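You operate a simulated robot arm through the tools that you are given. There is no shell and no other tool. Be economical: measure what you need, move in short steps, check, and stop when the job is done.

You run a simulated robot arm. Do the job below in one go: nothing can be reset, and whatever is moved stays where it is left.

## Task
Swap the purple fitting for the one numbered on the white tile.
Fine: vent the pressure first; the old one goes on the long grey mat; clamp the new one and shut the vent again.

It is judged by the outcome, as a careful person would: the job done as asked, and still so three seconds after it is handed in. It fails if anything else is knocked over, pushed out of place, dropped, spilled or broken.

## Robot
A 7-joint arm with a two-finger parallel gripper, fixed in place. Base frame: the origin is at the foot of the arm, x ahead of it, y to its left, z up; the work surface is at about z = 0.86. Readings come in m, degrees, newtons and seconds.
With the tool pointing down near the work surface it reaches from about 0.24 to 0.68 m from the base axis. Its first joint turns from -66.0 to 66.0 degrees. Payload 2.4 kg.
Tool frame: the origin (TCP) lies between the finger pads and is the grasp point; the fingertips stand 0.03 m ahead of it; z points along the fingers, y is the line along which they close. The gripper opens to 0.094 m. The fingers are 0.028 m wide and 0.01 m thick; the gripper's body (0.05 by 0.096 m) begins 0.055 m behind the TCP.
Orientation is that of the tool frame in the base frame, as a unit quaternion [x, y, z, w]. With the fingers straight down and closing along the base's y, the tool's x points along the base's -x, its y along +y and its z along -z.

## Interface
- The arm moves only by the tool nudge_tool. Its argument "commands" is a list of rows, each a list of 7 numbers: the turn, a rotation vector about the base's x, y, z in units of 45 degrees (1.0 is 45 degrees), then the shift along the base's x, y, z in units of 250 mm (1.0 is 250 mm), then the finger opening in m, from 0 to 0.094. In form: [[rx, ry, rz, x, y, z, claw], ...]. A call has 1 to 8 rows; each row is the pose to reach, as a shift and turn from the pose commanded when the call began. A call with a number of a shift or a turn outside -1 to 1 is refused whole. Rows are played at 5 a second. More than 0.05 m and 8.6 degrees between two rows, or a gripper value outside its range, and nothing of the call is played. Where a pose cannot be reached the arm comes as near as it can. A force on the tool above 70 N (or 10 N above the force at the start of the call, whichever is more), or a blocked arm, ends the call early, and 0.2 s more pass. Each finger travels about 0.153 m/s and halts on what it meets, pressing with about 24 N; the grip force reading is that of the motor and also rises with nothing between the fingers. The clock runs only during rows and for 0.2 s after the last one: add rows that repeat a pose to give the fingers time. It gives the time, the measured TCP pose, the force on the tool (base axes), the opening and the grip force at its end, in the units of the frame above (readings bear some noise), with the torque about the TCP (base axes, N m) and any sound that the robot's microphone picked up, and new pictures: "views" is both (left out), scene, wrist or none.
- Cameras (640 x 400 px; columns grow to the right, rows downward): "scene" is fixed at [0.0594, 0.5007, 1.4501]; the picture's right is [-0.43, -0.90, 0.00], its down [-0.57, 0.28, -0.77] and it looks along [0.70, -0.34, -0.63] (base axes); focal length 361 px, centre (320, 200). "wrist" rides on the gripper at [0.076, 0.014, -0.102] in the tool frame; the picture's right is [-0.18, 0.98, 0.00], its down [-0.75, -0.14, -0.64] and it looks along [-0.63, -0.12, 0.77] (tool axes); focal length 243 px, centre (320, 200). There is no depth. A picture from a camera that has moved, and an enlarged one, comes with that camera's place and axes in the base frame and with its lens. The place of the scene camera against the robot may be out by one fixed shift of up to 0.012 m in any direction.
- inspect(camera, box): a new picture of the part [left, top, right, bottom] of that camera's present view, enlarged. The clock stands still meanwhile.
- close_job(): hands the job in; it is judged then, once.

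Work in short steps. Places have to be worked out from the pictures, the camera data and where the tool is seen: move nearer, look again, correct. Check each grasp and each placing, and mend what went wrong. You have 120 turns and 200 pictures in all, those below and enlarged ones among them. Open the gripper and draw the arm clear of the work before you hand the job in, unless the task says otherwise; then end with one line.

The tools are called after "Emit:" by a JSON object that holds its "op" and its "data". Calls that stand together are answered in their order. nudge_tool: Moves the arm, as the interface text tells. Its arguments: {"type":"object","properties":{"commands":{"type":"array"},"views":{"type":"string","enum":["both","scene","wrist","none"]}},"required":["commands"]} The other tools are called the same way: inspect (camera, box) takes an enlarged picture of a part of a camera's view; close_job () hands the job in.

At the start:

```text
t: 0.0
tcp_pos: [0.2938, 0.2993, 1.2237]
orientation: [0.0, 1.0, 0.001, 0.0]
force: [0.4, 0.5, 0.4]
torque: [-0.01, -0.03, 0.0]
finger_gap: 0.0942
grip_force: 0.1
```

scene: 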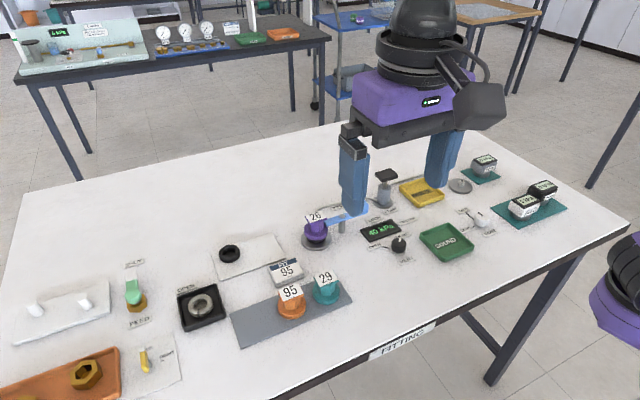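
wrist: 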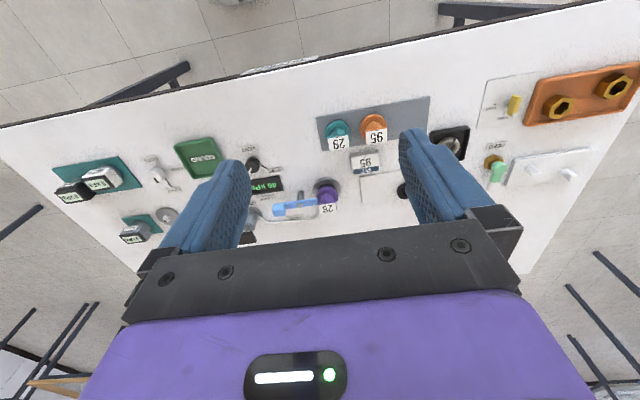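

I begin by enlarging the work area in the scene and wrist pictures to identify the parts.

Emit:
{"op": "inspect", "data": {"camera": "scene", "box": [280, 150, 500, 290]}}

Emit:
{"op": "inspect", "data": {"camera": "scene", "box": [170, 200, 370, 350]}}

Emit:
{"op": "inspect", "data": {"camera": "wrist", "box": [140, 90, 480, 260]}}

```text
2.86 times, centred on (390, 220) of scene
camera zoom: at [0.0594, 0.5007, 1.4501], right [-0.43, -0.9, 0.0], down [-0.57, 0.28, -0.77], along [0.7, -0.34, -0.63], focal length 1032 px, centre (120, 143)
```

zoom: 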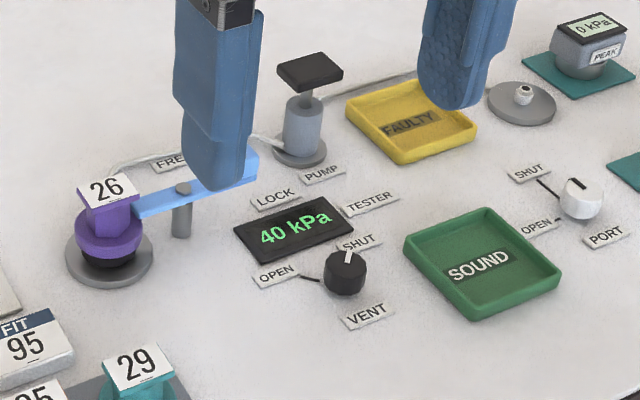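

```text
2.67 times, centred on (270, 275) of scene
camera zoom: at [0.0594, 0.5007, 1.4501], right [-0.43, -0.9, 0.0], down [-0.57, 0.28, -0.77], along [0.7, -0.34, -0.63], focal length 963 px, centre (453, 0)
```

zoom: 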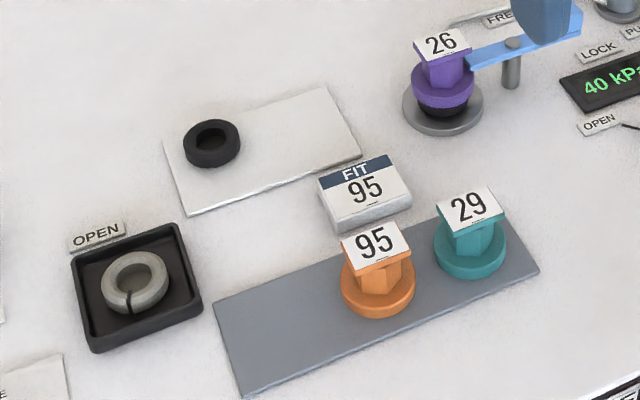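

```text
1.88 times, centred on (310, 175) of wrist
camera zoom: at [0.217, 0.3135, 1.327], right [0.18, 0.98, 0.0], down [0.75, -0.14, 0.64], along [0.63, -0.12, -0.77], focal length 457 px, centre (339, 247)
```

zoom: 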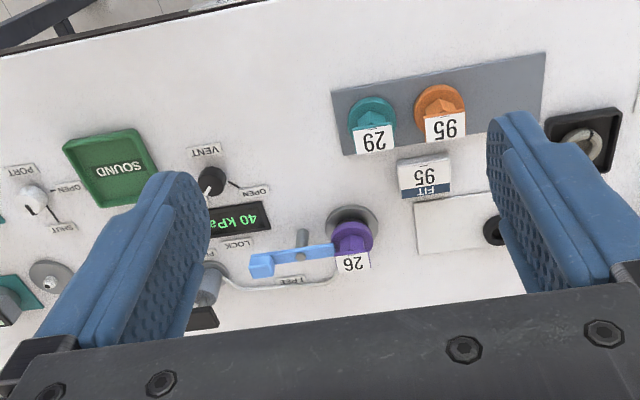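

The white tile says 95, so the new fitting is the orange one. The vent knob at about (0.48, 0.10) reads SHUT, and the lever handle at about (0.59, 0.13) is on LOCK. I move above the knob for a nearer look.

Emit:
{"op": "nudge_tool", "data": {"commands": [[0, 0, 0, 0.1, -0.11, -0.08, 0.094], [0, 0, 0, 0.2, -0.22, -0.16, 0.094], [0, 0, 0, 0.3, -0.33, -0.24, 0.094], [0, 0, 0, 0.4, -0.44, -0.32, 0.094], [0, 0, 0, 0.5, -0.55, -0.4, 0.094], [0, 0, 0, 0.6, -0.66, -0.48, 0.094], [0, 0, 0, 0.7, -0.77, -0.56, 0.094]]}}

```text
t: 1.6
tcp_pos: [0.4677, 0.1055, 1.0843]
orientation: [0.0, 1.0, -0.001, 0.0]
force: [0.3, -1.3, 0.2]
torque: [0.01, 0.02, -0.01]
finger_gap: 0.0939
grip_force: 0.0
camera wrist: at [0.3922, 0.119, 1.1868], right [0.18, 0.98, 0.0], down [0.75, -0.14, 0.64], along [0.63, -0.12, -0.77], focal length 243 px, centre (320, 200)
```

scene: 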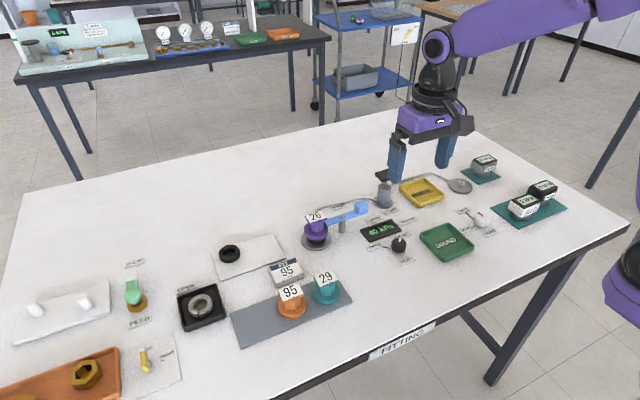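
wrist: 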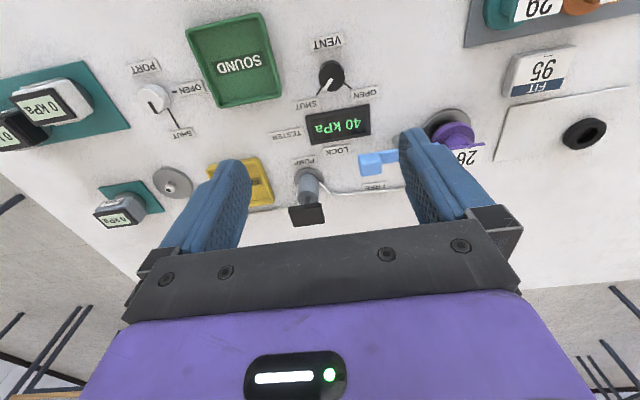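

The wrist view puts the knob near (0.462, 0.118), with its pointer on SHUT. I turn to -45° yaw, so the later turn to OPEN stays centred, and come down to about 0.97 over the knob.

Emit:
{"op": "nudge_tool", "data": {"commands": [[0, 0, -0.16, 0, 0.01, -0.08, 0.07], [0, 0, -0.33, 0, 0.02, -0.16, 0.07], [0, 0, -0.5, 0, 0.03, -0.24, 0.07], [0, 0, -0.67, -0.01, 0.04, -0.32, 0.07], [0, 0, -0.84, -0.02, 0.05, -0.4, 0.07], [0, 0, -1, -0.02, 0.05, -0.44, 0.07], [0, 0, -1, -0.02, 0.05, -0.44, 0.07]]}}

```text
t: 3.2
tcp_pos: [0.4649, 0.1195, 0.9745]
orientation: [0.384, 0.923, 0.0, 0.0]
force: [-0.8, 0.1, 0.2]
torque: [0.02, 0.02, 0.02]
finger_gap: 0.0701
grip_force: 0.1
camera wrist: at [0.4205, 0.1833, 1.0778], right [0.83, 0.56, 0.0], down [0.43, -0.63, 0.64], along [0.36, -0.53, -0.77], focal length 243 px, centre (320, 200)
```

scene: 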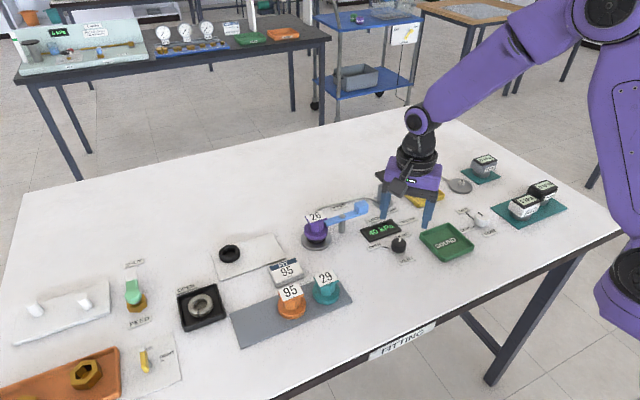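
wrist: 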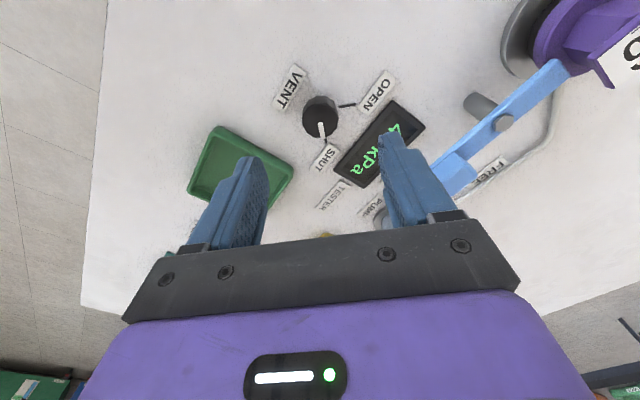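

I zoom in to locate the knob precisely and estimate its height.

Emit:
{"op": "inspect", "data": {"camera": "wrist", "box": [250, 60, 410, 160]}}

```text
4.00 times, centred on (330, 110) of wrist
camera zoom: at [0.4205, 0.1833, 1.0778], right [0.83, 0.56, 0.0], down [0.43, -0.63, 0.64], along [0.36, -0.53, -0.77], focal length 970 px, centre (280, 560)
```

zoom: 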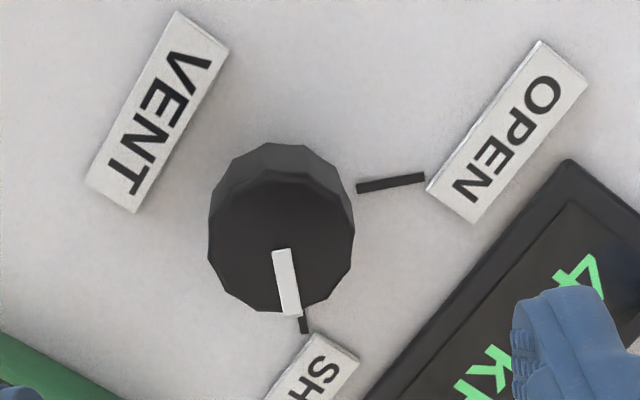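

The knob is near (0.465, 0.117), about 29 mm across with its top at z 0.88. I come down to TCP z 0.895, which clears the display and tray, and then close.

Emit:
{"op": "nudge_tool", "data": {"commands": [[0, 0, 0, 0, -0.01, -0.12, 0.06], [0, 0, 0, 0, -0.01, -0.24, 0.06], [0, 0, 0, 0, -0.01, -0.315, 0.06], [0, 0, 0, 0, -0.01, -0.315, 0.045], [0, 0, 0, 0, -0.01, -0.315, 0.02], [0, 0, 0, 0, -0.01, -0.315, 0.02]]}}

```text
t: 4.6
tcp_pos: [0.4646, 0.1184, 0.8966]
orientation: [0.382, 0.924, 0.002, 0.003]
force: [13.5, 12.2, -15.7]
torque: [-0.55, -0.58, -0.03]
finger_gap: 0.0296
grip_force: 44.6
camera wrist: at [0.4209, 0.1818, 0.9996], right [0.82, 0.57, 0.0], down [0.43, -0.63, 0.64], along [0.37, -0.53, -0.77], focal length 243 px, centre (320, 200)
```

scene: 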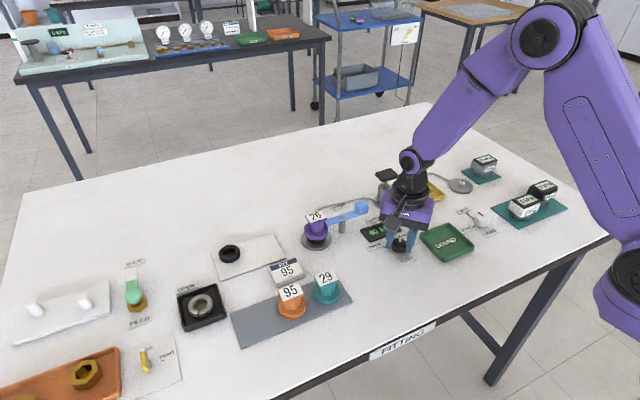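
wrist: 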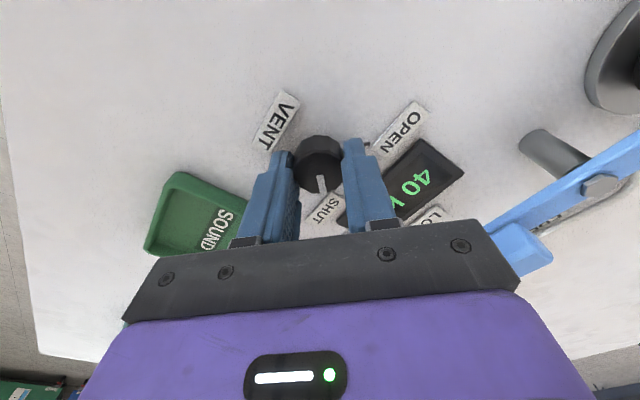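

The knob is gripped (29.6 mm), with a side force pushing toward +x+y. I ease 1.5 mm that way and turn by the first 45° toward OPEN.

Emit:
{"op": "nudge_tool", "data": {"commands": [[0, 0, 0, 0.006, 0.006, 0, 0.02], [0, 0, 0.18, 0.006, 0.006, 0, 0.02], [0, 0, 0.36, 0.006, 0.006, 0, 0.02], [0, 0, 0.54, 0.006, 0.006, 0, 0.02], [0, 0, 0.72, 0.006, 0.006, 0, 0.02], [0, 0, 0.9, 0.006, 0.006, 0, 0.02], [0, 0, 1, 0.006, 0.006, 0, 0.02]]}}

```text
t: 6.2
tcp_pos: [0.4668, 0.1192, 0.8965]
orientation: [-0.001, 1.0, 0.001, 0.004]
force: [4.5, 8.6, 35.9]
torque: [-0.11, -0.02, -0.04]
finger_gap: 0.0296
grip_force: 44.6
camera wrist: at [0.3888, 0.133, 0.9991], right [0.18, 0.98, 0.0], down [0.75, -0.14, 0.65], along [0.64, -0.11, -0.76], focal length 243 px, centre (320, 200)
```

scene: 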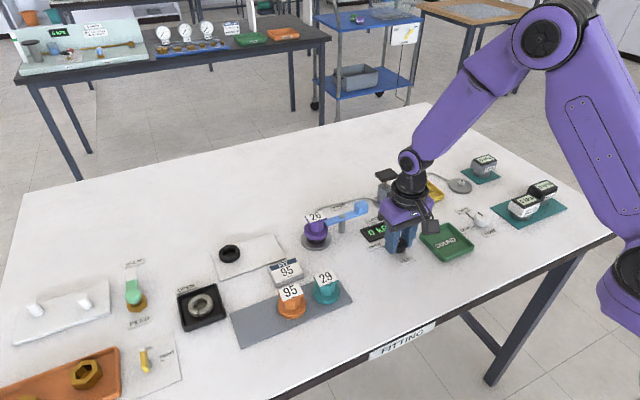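
wrist: 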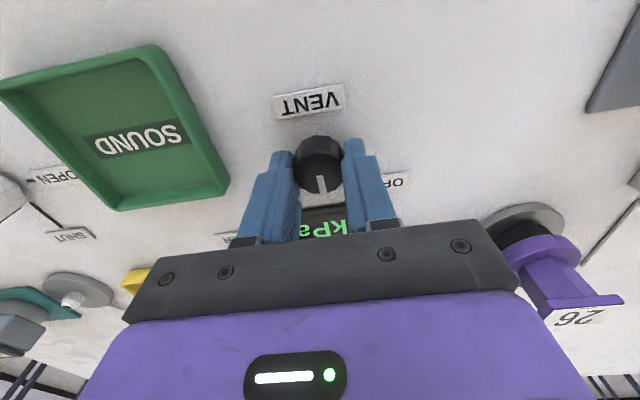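

The knob follows and the gauge is dropping. There is 36 N upward, so I ease up 1 mm and turn another 45° to OPEN.

Emit:
{"op": "nudge_tool", "data": {"commands": [[0, 0, 0.18, 0, 0.004, 0.006, 0.02], [0, 0, 0.36, 0, 0.004, 0.006, 0.02], [0, 0, 0.54, 0, 0.004, 0.006, 0.02], [0, 0, 0.72, 0, 0.004, 0.006, 0.02], [0, 0, 0.9, 0, 0.004, 0.006, 0.02], [0, 0, 1, 0, 0.004, 0.006, 0.02], [0, 0, 1, 0, 0.004, 0.006, 0.02]]}}

Emit:
{"op": "inspect", "data": {"camera": "wrist", "box": [220, 80, 420, 240]}}

Emit:
{"op": "inspect", "data": {"camera": "scene", "box": [300, 170, 460, 280]}}

```text
t: 7.8
tcp_pos: [0.4658, 0.121, 0.8969]
orientation: [-0.384, 0.923, 0.0, 0.001]
force: [10.2, 10.5, 3.0]
torque: [1.07, -0.42, -0.1]
finger_gap: 0.0296
grip_force: 45.1
camera wrist: at [0.4012, 0.076, 0.9993], right [-0.57, 0.82, 0.0], down [0.63, 0.43, 0.64], along [0.53, 0.36, -0.77], focal length 243 px, centre (320, 200)
```

scene: 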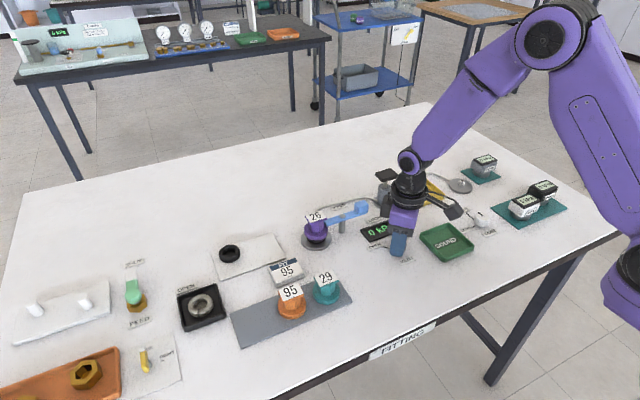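
wrist: 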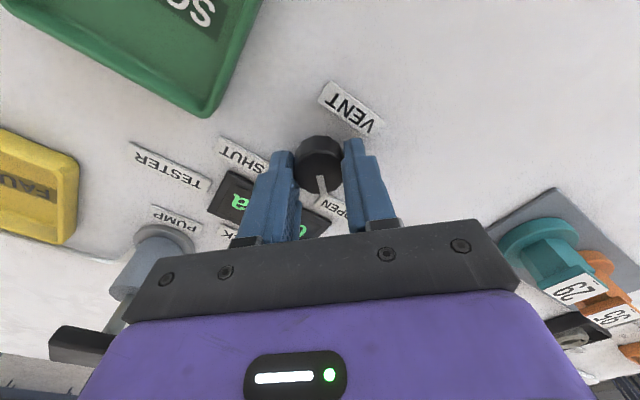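

```text
2.50 times, centred on (320, 160) of wrist
camera zoom: at [0.4012, 0.076, 0.9993], right [-0.57, 0.82, 0.0], down [0.63, 0.43, 0.64], along [0.53, 0.36, -0.77], focal length 606 px, centre (320, 300)
```

zoom: 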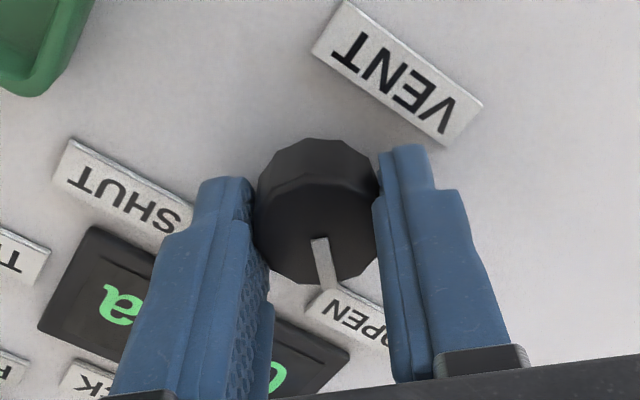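

```text
3.64 times, centred on (380, 225) of scene
camera zoom: at [0.0596, 0.501, 1.45], right [-0.43, -0.9, 0.0], down [-0.57, 0.27, -0.77], along [0.7, -0.34, -0.63], focal length 1314 px, centre (102, 109)
```

zoom: 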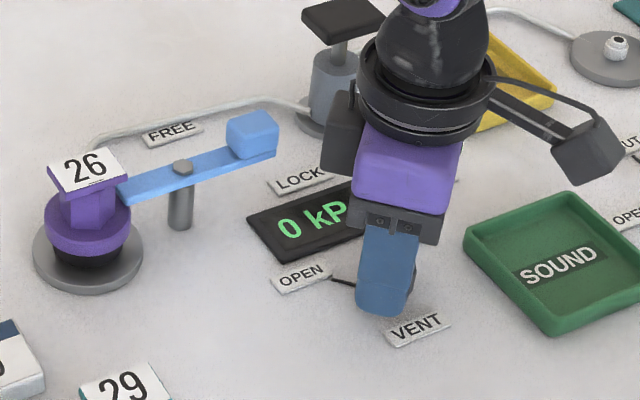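

The gauge reads 0 kPa and the pointer is at OPEN. I let go, rise, and turn back to yaw 0.

Emit:
{"op": "nudge_tool", "data": {"commands": [[0, 0, 0, 0, 0, 0, 0.06], [0, 0, 0, 0, 0, 0.0, 0.06], [0, 0, 0, 0, 0, 0.16, 0.06], [0, 0, -0.18, 0, 0, 0.32, 0.06], [0, 0, -0.36, 0, 0, 0.48, 0.06], [0, 0, -0.54, 0, 0, 0.6, 0.06], [0, 0, -0.72, 0, 0, 0.6, 0.06], [0, 0, -0.9, 0, 0, 0.6, 0.06]]}}

Emit:
{"op": "inspect", "data": {"camera": "wrist", "box": [200, 30, 520, 230]}}

```text
t: 9.6
tcp_pos: [0.4643, 0.1205, 1.0478]
orientation: [-0.038, 0.999, 0.0, 0.0]
force: [0.4, 0.6, -0.1]
torque: [0.01, -0.01, -0.06]
finger_gap: 0.0599
grip_force: 0.1
camera wrist: at [0.3876, 0.1286, 1.1504], right [0.11, 0.99, 0.0], down [0.76, -0.08, 0.64], along [0.64, -0.07, -0.77], focal length 243 px, centre (320, 200)
```

scene: 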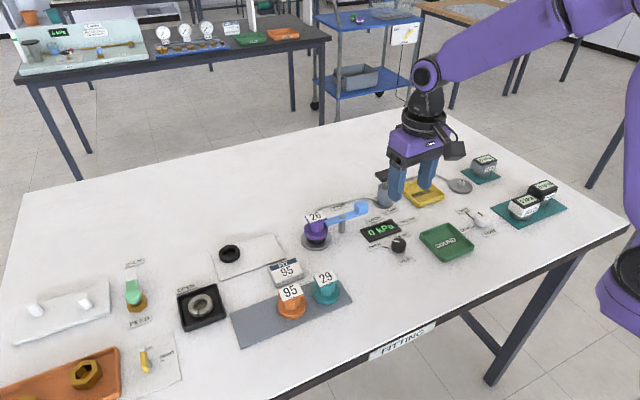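
wrist: 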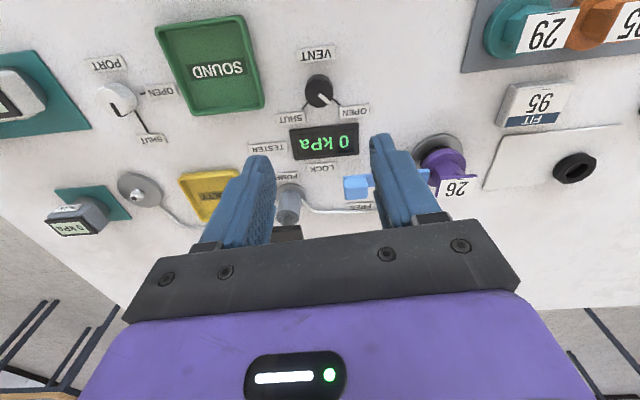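

```text
2.00 times, centred on (360, 130) of wrist
camera zoom: at [0.3876, 0.1286, 1.1504], right [0.11, 0.99, 0.0], down [0.76, -0.08, 0.64], along [0.64, -0.07, -0.77], focal length 485 px, centre (240, 340)
```

zoom: 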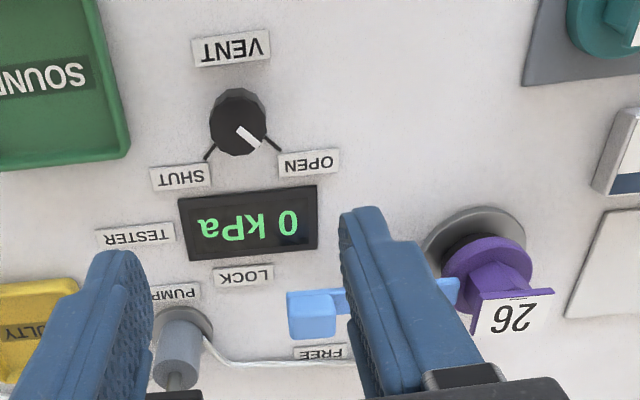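

The pointer sits on the OPEN mark. Next is the lever, whose handle block is near (0.573, 0.15). I move above it while turning toward yaw -90, so that the fingers straddle the handle along x.

Emit:
{"op": "nudge_tool", "data": {"commands": [[0, 0, -0.18, 0.08, 0.02, 0, 0.06], [0, 0, -0.36, 0.16, 0.04, 0, 0.06], [0, 0, -0.54, 0.24, 0.06, 0, 0.06], [0, 0, -0.72, 0.32, 0.08, 0, 0.06], [0, 0, -0.9, 0.4, 0.1, 0, 0.06], [0, 0, -1, 0.44, 0.12, 0, 0.06]], "views": "none"}}

Emit:
{"op": "nudge_tool", "data": {"commands": [[0, 0, -0.18, 0, 0, 0, 0.06], [0, 0, -0.36, 0, 0, 0, 0.06], [0, 0, -0.54, 0, 0, 0, 0.06], [0, 0, -0.72, 0, 0, 0, 0.06], [0, 0, -0.9, 0, 0, 0, 0.06], [0, 0, -1, 0, 0, 0, 0.06], [0, 0, -1, 0, 0, 0, 0.06]]}}

```text
t: 11.0
tcp_pos: [0.5739, 0.1511, 1.0453]
orientation: [0.347, 0.938, -0.001, -0.001]
force: [-0.4, 0.4, 0.5]
torque: [0.02, -0.04, 0.02]
finger_gap: 0.0598
grip_force: 0.1
```

```text
t: 12.6
tcp_pos: [0.5748, 0.1494, 1.046]
orientation: [0.68, 0.734, 0.0, 0.0]
force: [0.3, 0.3, -1.0]
torque: [0.01, -0.03, 0.01]
finger_gap: 0.0599
grip_force: 0.0
camera wrist: at [0.5823, 0.2263, 1.1501], right [0.99, -0.11, 0.0], down [-0.08, -0.76, 0.64], along [-0.07, -0.64, -0.77], focal length 243 px, centre (320, 200)
```

scene: 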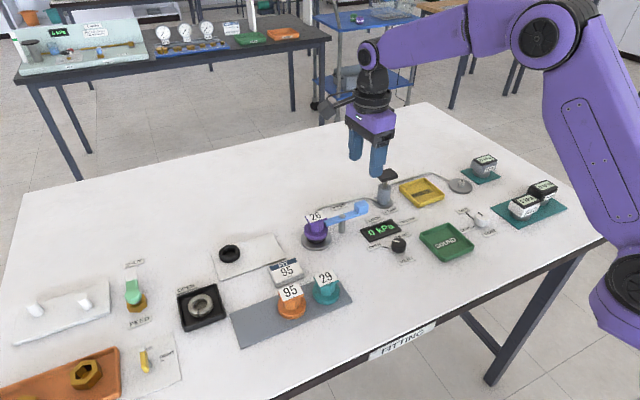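
wrist: 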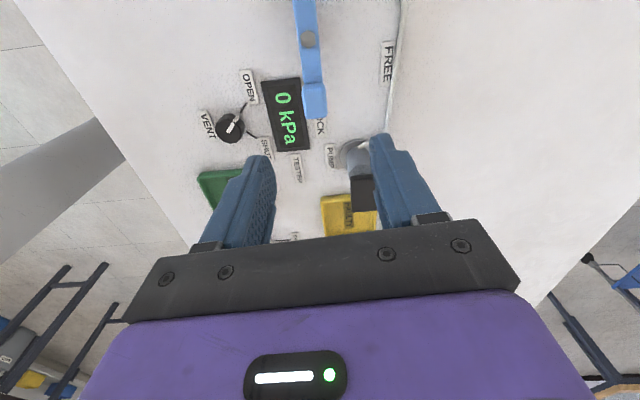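

Emit:
{"op": "inspect", "data": {"camera": "wrist", "box": [240, 0, 440, 125]}}

```text
3.20 times, centred on (340, 62) of wrist
camera zoom: at [0.5823, 0.2263, 1.1501], right [0.99, -0.11, 0.0], down [-0.08, -0.76, 0.64], along [-0.07, -0.64, -0.77], focal length 776 px, centre (256, 640)
```

zoom: 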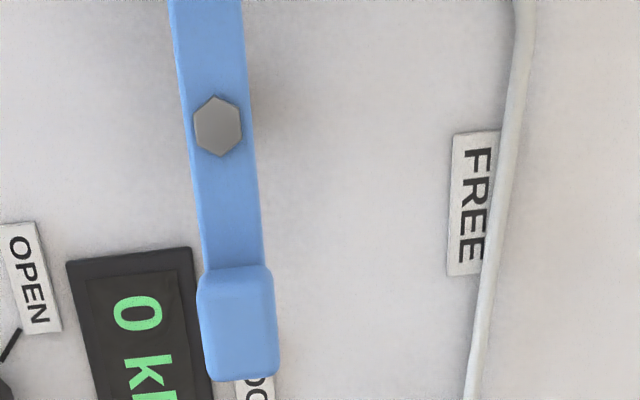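

The pivot is at about (0.569, 0.200) and the handle block at about (0.569, 0.151), some 22 mm wide. I lower to straddle it loosely, with a 40 mm opening.

Emit:
{"op": "nudge_tool", "data": {"commands": [[0, 0, 0, -0.02, 0.01, -0.15, 0.045], [0, 0, 0, -0.02, 0.01, -0.3, 0.045], [0, 0, 0, -0.02, 0.01, -0.4, 0.045], [0, 0, 0, -0.02, 0.01, -0.48, 0.045], [0, 0, 0, -0.02, 0.01, -0.48, 0.04]]}}

Emit:
{"op": "inspect", "data": {"camera": "scene", "box": [290, 130, 450, 260]}}

```text
t: 13.8
tcp_pos: [0.5702, 0.1534, 0.9276]
orientation: [0.679, 0.735, 0.001, 0.0]
force: [-0.2, -0.4, -0.8]
torque: [0.03, 0.03, 0.02]
finger_gap: 0.0399
grip_force: 0.0
camera wrist: at [0.578, 0.2296, 1.0309], right [0.99, -0.11, 0.0], down [-0.08, -0.76, 0.64], along [-0.07, -0.64, -0.77], focal length 243 px, centre (320, 200)
```

scene: 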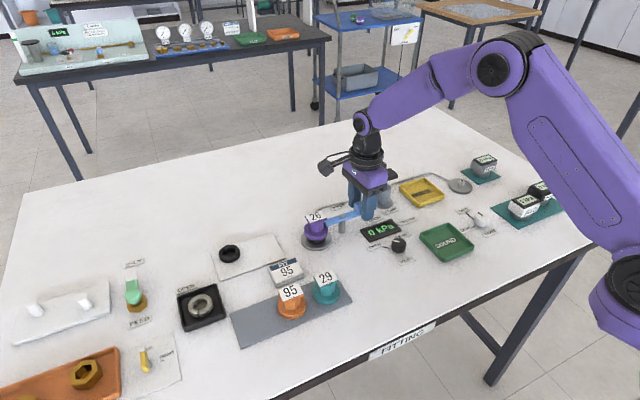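
wrist: 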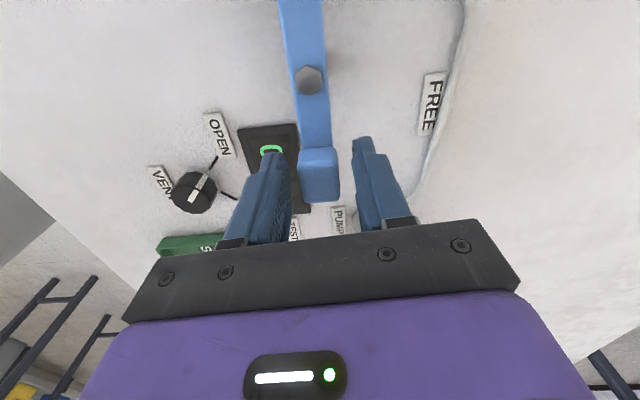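

```text
3.08 times, centred on (370, 195) of scene
camera zoom: at [0.0594, 0.5007, 1.4501], right [-0.43, -0.9, 0.0], down [-0.57, 0.28, -0.77], along [0.7, -0.34, -0.63], focal length 1111 px, centre (166, 215)
```

zoom: 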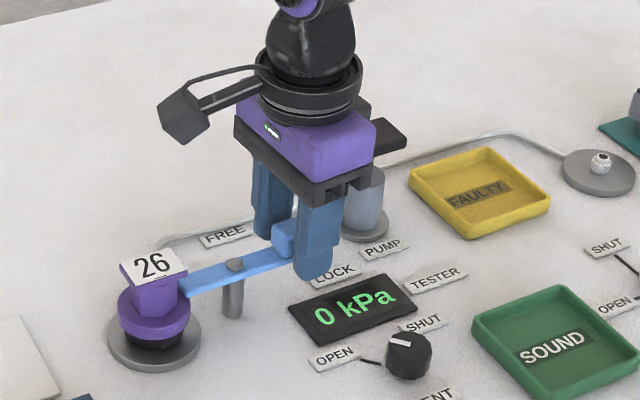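

The handle sits between the fingers without contact. I sweep the first 45° of arc around the pivot toward FREE.

Emit:
{"op": "nudge_tool", "data": {"commands": [[0, 0, 0.178, 0.027, 0.002, 0, 0.036], [0, 0, 0.356, 0.053, 0.008, 0, 0.036], [0, 0, 0.533, 0.078, 0.017, 0, 0.036], [0, 0, 0.711, 0.102, 0.029, 0, 0.036], [0, 0, 0.889, 0.124, 0.045, 0, 0.036], [0, 0, 1, 0.136, 0.056, 0, 0.036]]}}

```text
t: 15.2
tcp_pos: [0.6042, 0.1672, 0.9269]
orientation: [0.345, 0.938, 0.0, -0.001]
force: [-0.3, -1.5, 0.1]
torque: [-0.01, 0.0, 0.0]
finger_gap: 0.0366
grip_force: 0.1
camera wrist: at [0.5545, 0.2266, 1.0296], right [0.78, 0.63, 0.0], down [0.48, -0.6, 0.64], along [0.4, -0.5, -0.77], focal length 243 px, centre (320, 200)
```

scene: 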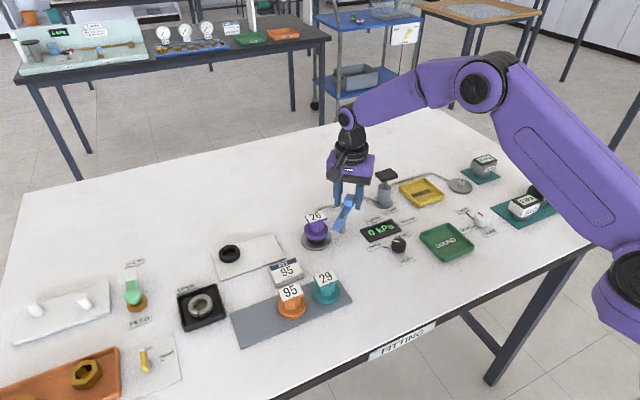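
wrist: 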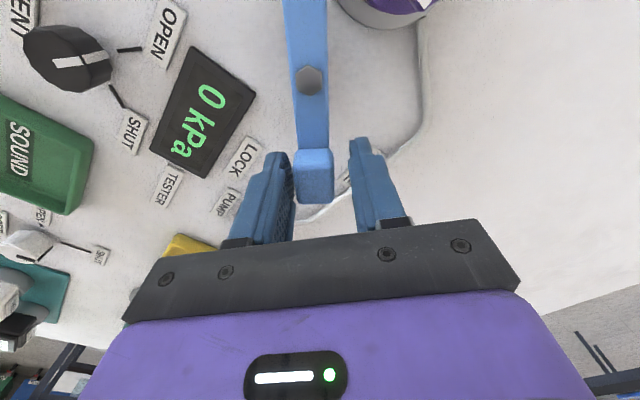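

The lever follows. I sweep on through the remaining arc.

Emit:
{"op": "nudge_tool", "data": {"commands": [[0, 0, 0.178, 0.018, 0.02, 0, 0.036], [0, 0, 0.356, 0.032, 0.043, 0, 0.036], [0, 0, 0.533, 0.044, 0.067, 0, 0.036], [0, 0, 0.711, 0.052, 0.093, 0, 0.036], [0, 0, 0.889, 0.056, 0.119, 0, 0.036], [0, 0, 1, 0.056, 0.136, 0, 0.036], [0, 0, 1, 0.056, 0.145, 0, 0.036]]}}

Emit:
{"op": "inspect", "data": {"camera": "scene", "box": [270, 160, 430, 270]}}

```text
t: 16.8
tcp_pos: [0.619, 0.2032, 0.9263]
orientation: [-0.04, 0.999, 0.0, 0.0]
force: [0.6, -0.1, 0.0]
torque: [-0.01, 0.01, 0.0]
finger_gap: 0.0361
grip_force: 0.0
camera wrist: at [0.5409, 0.2102, 1.0297], right [0.1, 0.99, 0.0], down [0.76, -0.08, 0.64], along [0.64, -0.07, -0.77], focal length 243 px, centre (320, 200)
```

scene: 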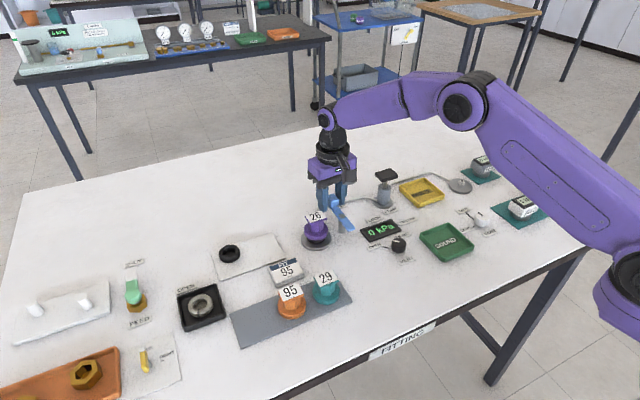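
wrist: 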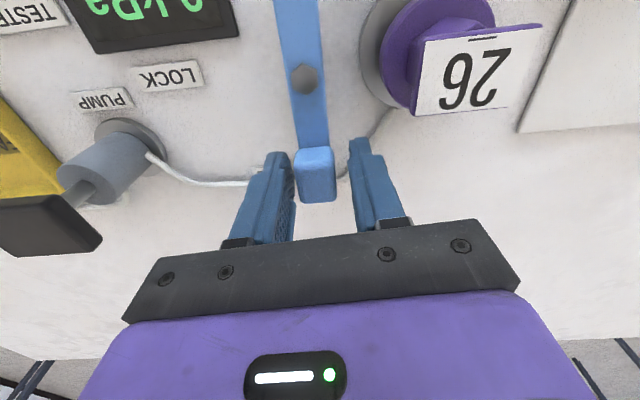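

```text
3.64 times, centred on (350, 215) of scene
camera zoom: at [0.0594, 0.5007, 1.4501], right [-0.43, -0.9, 0.0], down [-0.57, 0.28, -0.77], along [0.7, -0.34, -0.63], focal length 1314 px, centre (211, 146)
```

zoom: 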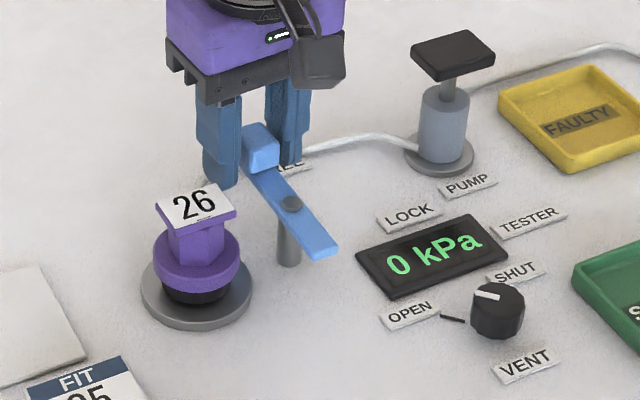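

The lever is nearly at 90° over FREE and no longer touches the fitting. I nudge it 4 mm more and then rise clear.

Emit:
{"op": "nudge_tool", "data": {"commands": [[0, 0, 0, 0, 0.018, 0, 0.036], [0, 0, 0, 0, 0.018, 0, 0.05], [0, 0, 0, 0, 0.018, 0, 0.05], [0, 0, 0, 0, 0.018, 0.15, 0.06], [0, 0, 0, -0.08, 0.1, 0.3, 0.08], [0, 0, 0, -0.18, 0.2, 0.4, 0.08], [0, 0, 0, -0.22, 0.25, 0.44, 0.08]]}}

Emit:
{"op": "inspect", "data": {"camera": "wrist", "box": [220, 0, 420, 160]}}

Emit:
{"op": "inspect", "data": {"camera": "scene", "box": [270, 170, 380, 260]}}

```text
t: 18.4
tcp_pos: [0.5624, 0.2649, 1.0362]
orientation: [-0.039, 0.999, 0.0, 0.0]
force: [-0.4, -0.1, 0.0]
torque: [0.0, -0.03, -0.03]
finger_gap: 0.0798
grip_force: 0.1
camera wrist: at [0.4845, 0.2734, 1.1389], right [0.11, 0.99, 0.0], down [0.76, -0.08, 0.64], along [0.64, -0.07, -0.77], focal length 243 px, centre (320, 200)
```

scene: 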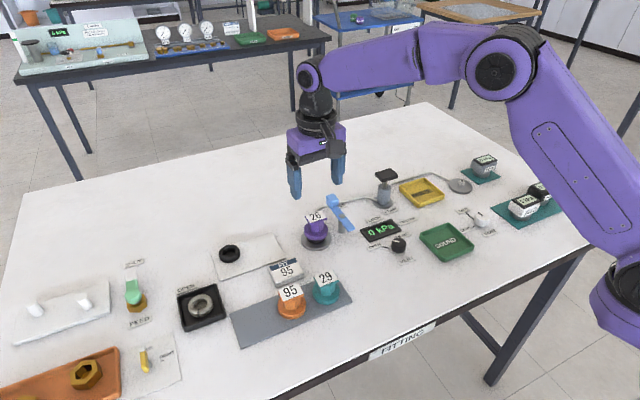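
wrist: 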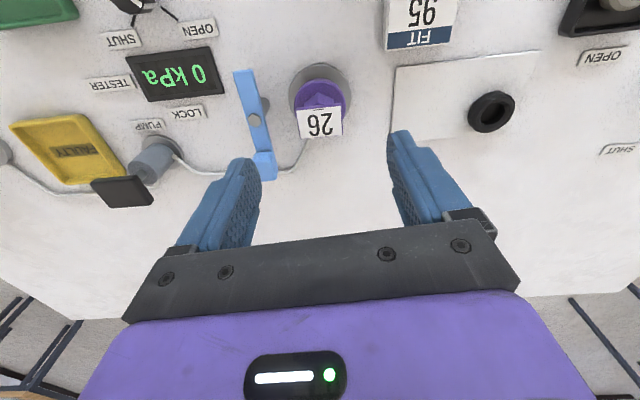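

```text
2.50 times, centred on (320, 80) of wrist
camera zoom: at [0.4845, 0.2734, 1.1389], right [0.11, 0.99, 0.0], down [0.76, -0.08, 0.64], along [0.64, -0.07, -0.77], focal length 606 px, centre (320, 500)
```

zoom: 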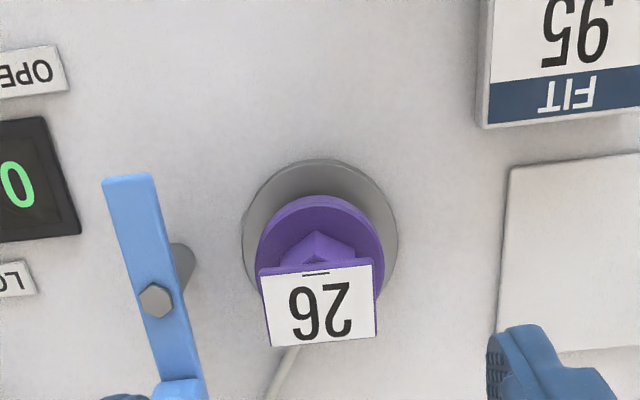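

```text
4.44 times, centred on (325, 215) of scene
camera zoom: at [0.0594, 0.5007, 1.4501], right [-0.43, -0.9, 0.0], down [-0.57, 0.28, -0.77], along [0.7, -0.34, -0.63], focal length 1605 px, centre (298, 133)
```

zoom: 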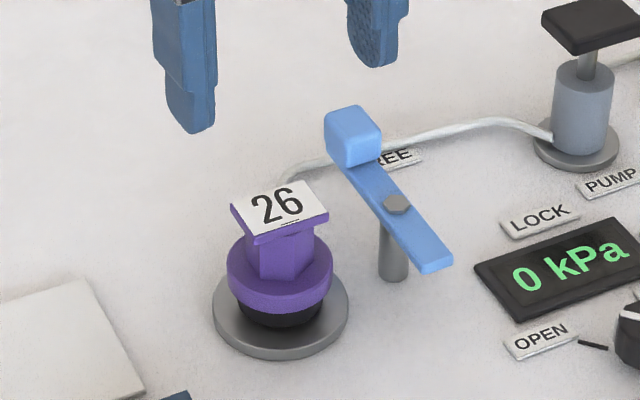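

The purple fitting is at about (0.566, 0.264), with its label plate about 37 mm wide and top near z 0.938. I square the yaw and come down to grip with the tips just above the flange.

Emit:
{"op": "nudge_tool", "data": {"commands": [[0, 0, -0.098, 0.014, -0.004, -0.1, 0.07], [0, 0, -0.098, 0.014, -0.004, -0.2, 0.07], [0, 0, -0.098, 0.014, -0.004, -0.3, 0.06], [0, 0, -0.098, 0.014, -0.004, -0.39, 0.06], [0, 0, -0.098, 0.014, -0.004, -0.39, 0.06]]}}

Emit:
{"op": "inspect", "data": {"camera": "scene", "box": [260, 160, 380, 260]}}

```text
t: 19.6
tcp_pos: [0.5669, 0.2643, 0.9379]
orientation: [-0.001, 1.0, 0.0, 0.0]
force: [-0.6, -0.1, -0.1]
torque: [-0.01, 0.06, -0.01]
finger_gap: 0.0602
grip_force: 0.0
camera wrist: at [0.4909, 0.2776, 1.0422], right [0.18, 0.98, 0.0], down [0.75, -0.14, 0.64], along [0.63, -0.12, -0.77], focal length 243 px, centre (320, 200)
```

scene: 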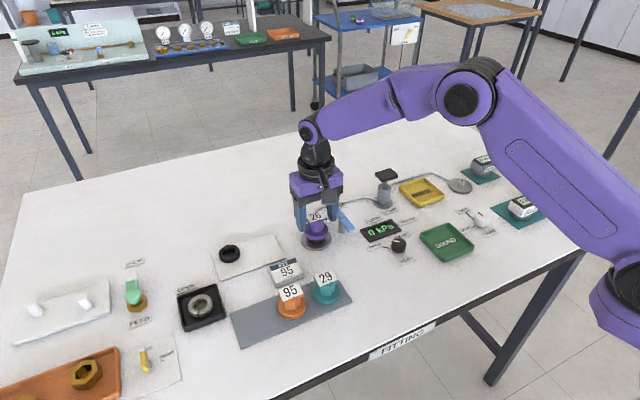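
wrist: 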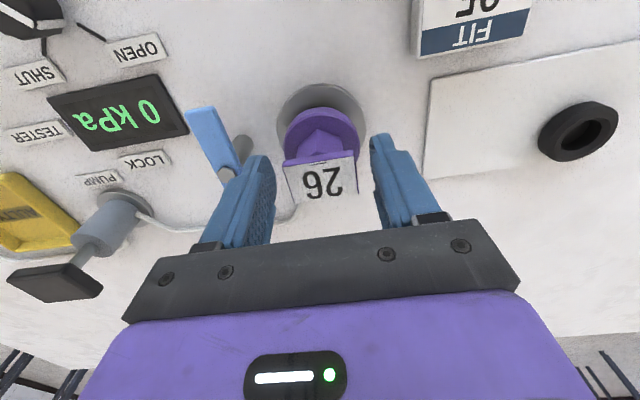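

```text
4.00 times, centred on (320, 210) of scene
camera zoom: at [0.0594, 0.5007, 1.4501], right [-0.43, -0.9, 0.0], down [-0.57, 0.28, -0.77], along [0.7, -0.34, -0.63], focal length 1445 px, centre (320, 160)
```

zoom: 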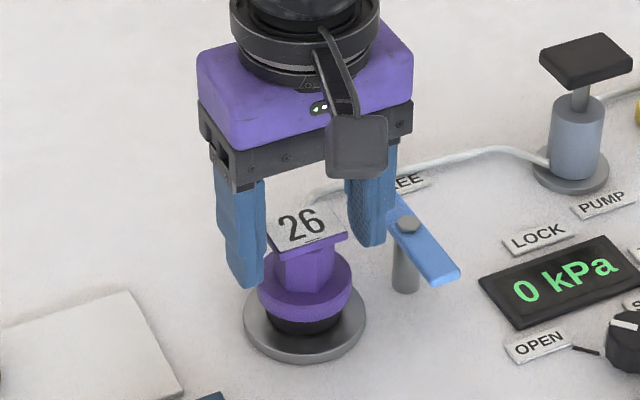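

The label plate is centred between the fingers. I close on it.

Emit:
{"op": "nudge_tool", "data": {"commands": [[0, 0, 0, 0, 0, 0, 0.045], [0, 0, 0, 0, 0, 0, 0.03], [0, 0, 0, 0, 0, 0, 0.02], [0, 0, 0, 0, 0, 0, 0.02]], "views": "wrist"}}

```text
t: 20.6
tcp_pos: [0.5677, 0.2645, 0.9392]
orientation: [0.0, 1.0, 0.0, 0.0]
force: [0.5, 0.5, 0.6]
torque: [0.01, -0.02, -0.04]
finger_gap: 0.0393
grip_force: 23.8
camera wrist: at [0.4909, 0.2777, 1.0426], right [0.18, 0.98, 0.0], down [0.75, -0.14, 0.64], along [0.63, -0.12, -0.77], focal length 243 px, centre (320, 200)
```

wrist: 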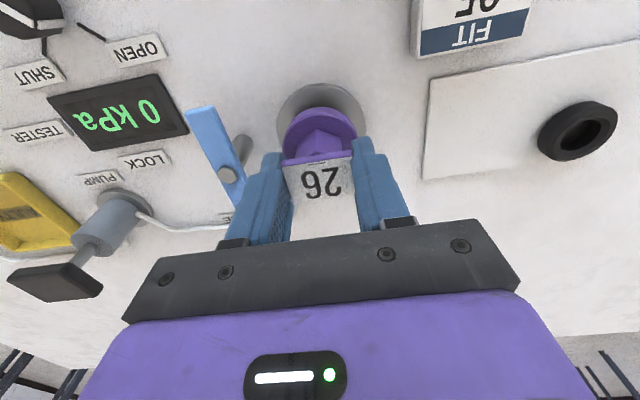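

It is gripped at 39 mm. I lift straight up.

Emit:
{"op": "nudge_tool", "data": {"commands": [[0, 0, 0, 0, 0, 0.04, 0.02], [0, 0, 0, 0, 0, 0.08, 0.02], [0, 0, 0, 0, 0, 0.16, 0.02], [0, 0, 0, 0, 0, 0.28, 0.02], [0, 0, 0, 0, 0, 0.4, 0.02]]}}

Emit:
{"op": "inspect", "data": {"camera": "scene", "box": [260, 130, 380, 260]}}

Emit:
{"op": "inspect", "data": {"camera": "scene", "box": [220, 250, 360, 350]}}

```text
t: 21.8
tcp_pos: [0.5657, 0.2633, 1.0382]
orientation: [0.0, 1.0, 0.0, 0.0]
force: [0.0, 0.0, -1.2]
torque: [-0.01, 0.01, -0.02]
finger_gap: 0.0391
grip_force: 24.8
camera wrist: at [0.4893, 0.2776, 1.1406], right [0.18, 0.98, 0.0], down [0.75, -0.14, 0.64], along [0.63, -0.12, -0.77], focal length 243 px, centre (320, 200)
```

scene: 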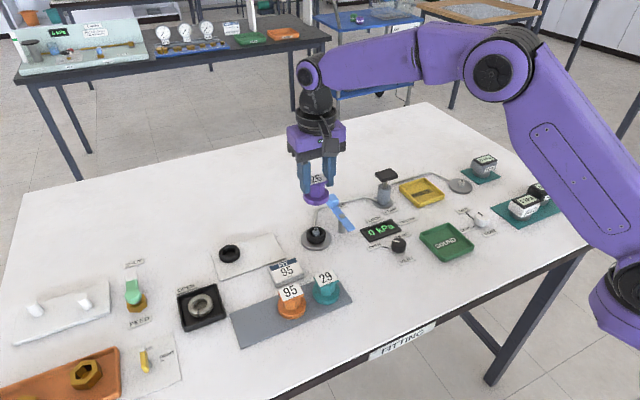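
wrist: 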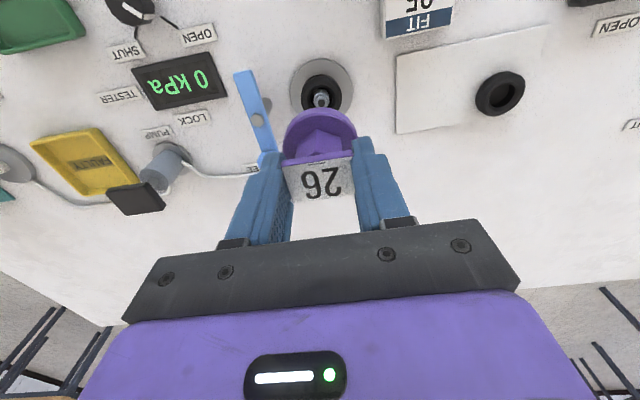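

```text
3.08 times, centred on (320, 195) of scene
camera zoom: at [0.0594, 0.5007, 1.4501], right [-0.43, -0.9, 0.0], down [-0.57, 0.28, -0.77], along [0.7, -0.34, -0.63], focal length 1111 px, centre (320, 215)
```

zoom: 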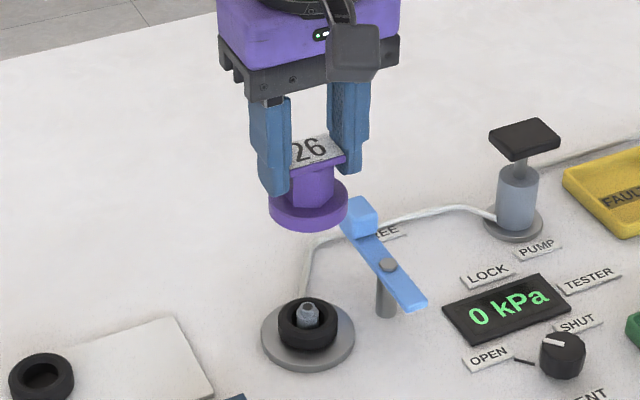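

```text
4.00 times, centred on (290, 300) of scene
camera zoom: at [0.0594, 0.5007, 1.4501], right [-0.43, -0.9, 0.0], down [-0.57, 0.28, -0.77], along [0.7, -0.34, -0.63], focal length 1445 px, centre (440, -200)
```

zoom: 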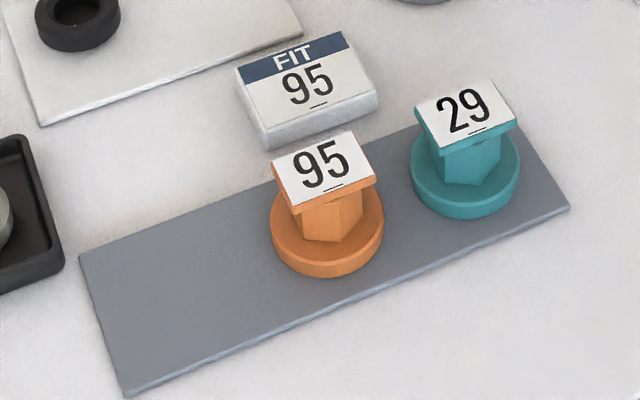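

The fitting came off cleanly, and the seal stayed on the nipple. I carry it over to the free left end of the long grey mat, staying high, and also check the seal's condition.

Emit:
{"op": "inspect", "data": {"camera": "wrist", "box": [270, 40, 370, 130]}}

Emit:
{"op": "nudge_tool", "data": {"commands": [[0, 0, 0, -0.09, 0.13, 0.04, 0.02], [0, 0, 0, -0.18, 0.26, 0.04, 0.02], [0, 0, 0, -0.27, 0.39, 0.04, 0.02], [0, 0, 0, -0.37, 0.52, 0.04, 0.02], [0, 0, 0, -0.47, 0.65, 0.04, 0.02], [0, 0, 0, -0.57, 0.78, 0.04, 0.02], [0, 0, 0, -0.57, 0.78, 0.04, 0.02]]}}

```text
4.44 times, centred on (320, 85) of wrist
camera zoom: at [0.4893, 0.2776, 1.1406], right [0.18, 0.98, 0.0], down [0.75, -0.14, 0.64], along [0.63, -0.12, -0.77], focal length 1078 px, centre (320, 711)
```

zoom: 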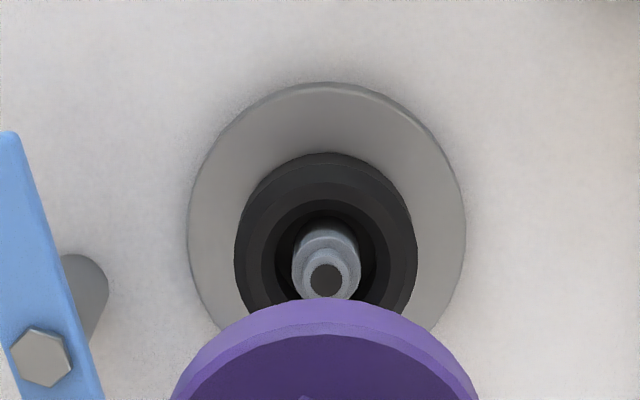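

```text
t: 23.4
tcp_pos: [0.4257, 0.4593, 1.0497]
orientation: [0.0, 1.0, 0.0, 0.0]
force: [-0.1, 0.3, 0.1]
torque: [0.0, -0.01, -0.01]
finger_gap: 0.0393
grip_force: 23.7
camera wrist: at [0.3491, 0.4732, 1.1526], right [0.18, 0.98, 0.0], down [0.75, -0.14, 0.64], along [0.63, -0.12, -0.77], focal length 243 px, centre (320, 200)
```

scene: 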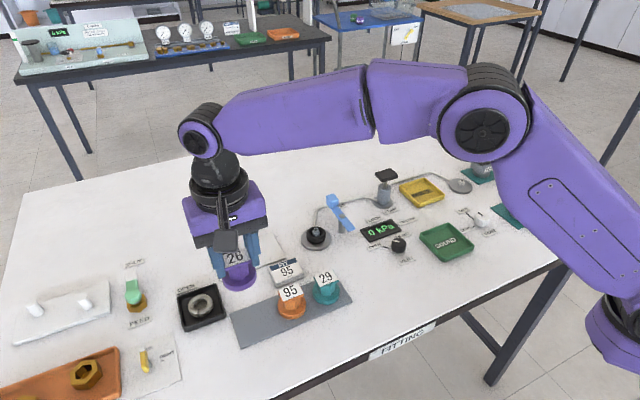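
wrist: 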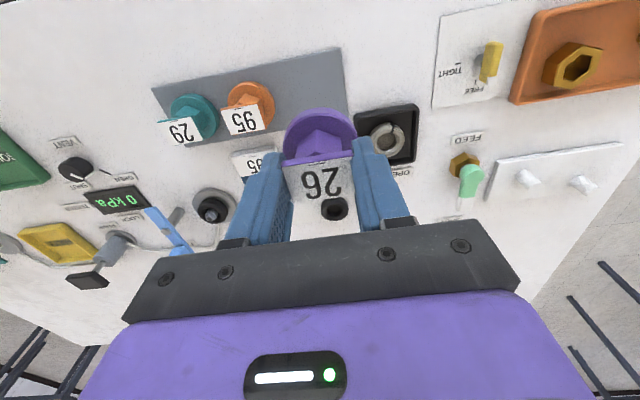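

The mat spans about x 0.392–0.466 and y up to 0.485, and orange is at about (0.423, 0.379). I aim purple at (0.428, 0.447) and lower most of the way.

Emit:
{"op": "nudge_tool", "data": {"commands": [[0, 0, 0, 0.01, -0.049, 0, 0.02], [0, 0, 0, 0.01, -0.049, -0.15, 0.02], [0, 0, 0, 0.01, -0.049, -0.3, 0.02], [0, 0, 0, 0.01, -0.049, -0.42, 0.02], [0, 0, 0, 0.01, -0.049, -0.48, 0.02], [0, 0, 0, 0.01, -0.049, -0.48, 0.02]]}}

Emit:
{"op": "inspect", "data": {"camera": "scene", "box": [190, 240, 350, 350]}}

```text
t: 24.8
tcp_pos: [0.4272, 0.4486, 0.9298]
orientation: [-0.001, 1.0, 0.0, 0.0]
force: [0.6, -0.4, -0.6]
torque: [0.02, 0.0, -0.02]
finger_gap: 0.0393
grip_force: 24.4
camera wrist: at [0.3508, 0.4611, 1.0327], right [0.18, 0.98, 0.0], down [0.75, -0.14, 0.64], along [0.63, -0.12, -0.77], focal length 243 px, centre (320, 200)
```

scene: 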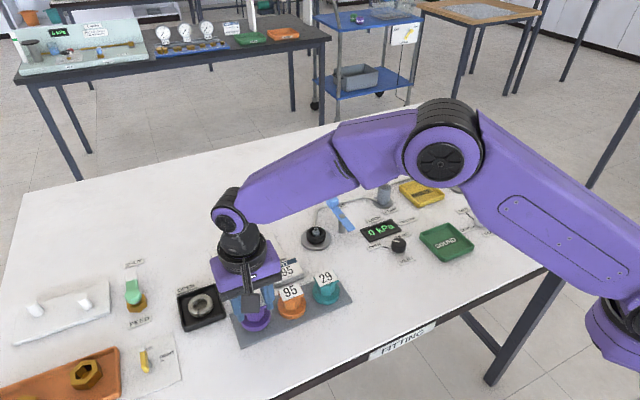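
wrist: 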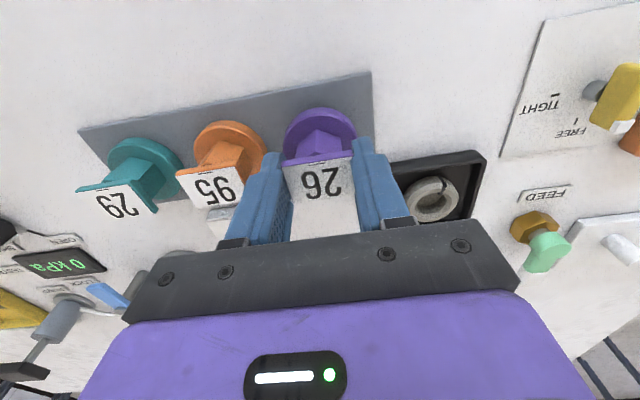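

```text
3.64 times, centred on (270, 295) of scene
camera zoom: at [0.0594, 0.5007, 1.4501], right [-0.43, -0.9, 0.0], down [-0.57, 0.28, -0.77], along [0.7, -0.34, -0.63], focal length 1314 px, centre (502, -146)
```

zoom: 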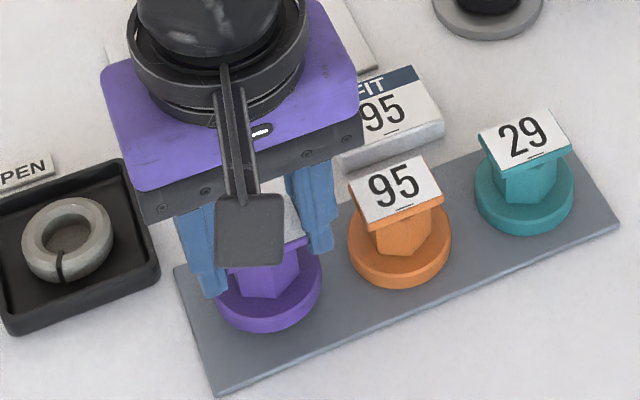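

Purple is over the mat beside orange. I shift 3 mm away from orange and lower in small steps, watching the force.

Emit:
{"op": "nudge_tool", "data": {"commands": [[0, 0, 0, 0, 0.012, -0.012, 0.02], [0, 0, 0, 0, 0.012, -0.024, 0.02], [0, 0, 0, 0, 0.012, -0.036, 0.02], [0, 0, 0, 0, 0.012, -0.044, 0.02]], "views": "none"}}

```text
t: 25.8
tcp_pos: [0.4267, 0.4503, 0.9203]
orientation: [-0.001, 1.0, 0.001, 0.001]
force: [-2.7, -2.7, 14.5]
torque: [-0.22, 0.3, 0.03]
finger_gap: 0.039
grip_force: 24.2
```

Contact shows at z 0.920, so it is standing on the mat. I open slightly and rise.

Emit:
{"op": "nudge_tool", "data": {"commands": [[0, 0, 0, 0, 0, 0, 0.046], [0, 0, 0, 0, 0, 0, 0.052], [0, 0, 0, 0, 0, 0, 0.052], [0, 0, 0, 0, 0, 0.1, 0.052], [0, 0, 0, 0, 0, 0.25, 0.06], [0, 0, 0, 0, -0.15, 0.4, 0.06], [0, 0, 0, 0, -0.29, 0.4, 0.06]]}}

Emit:
{"op": "inspect", "data": {"camera": "wrist", "box": [220, 30, 420, 190]}}

```text
refused: row 6 steps farther than a row can; nothing moved
```

```text
2.50 times, centred on (320, 110) of wrist
camera zoom: at [0.3502, 0.4637, 1.0227], right [0.18, 0.98, 0.0], down [0.75, -0.14, 0.64], along [0.63, -0.12, -0.77], focal length 606 px, centre (320, 425)
```

zoom: 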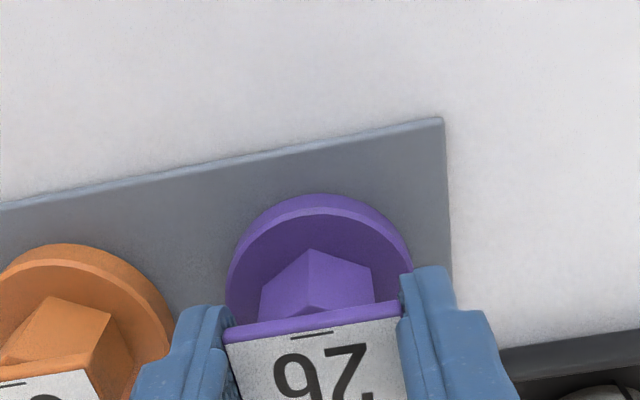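

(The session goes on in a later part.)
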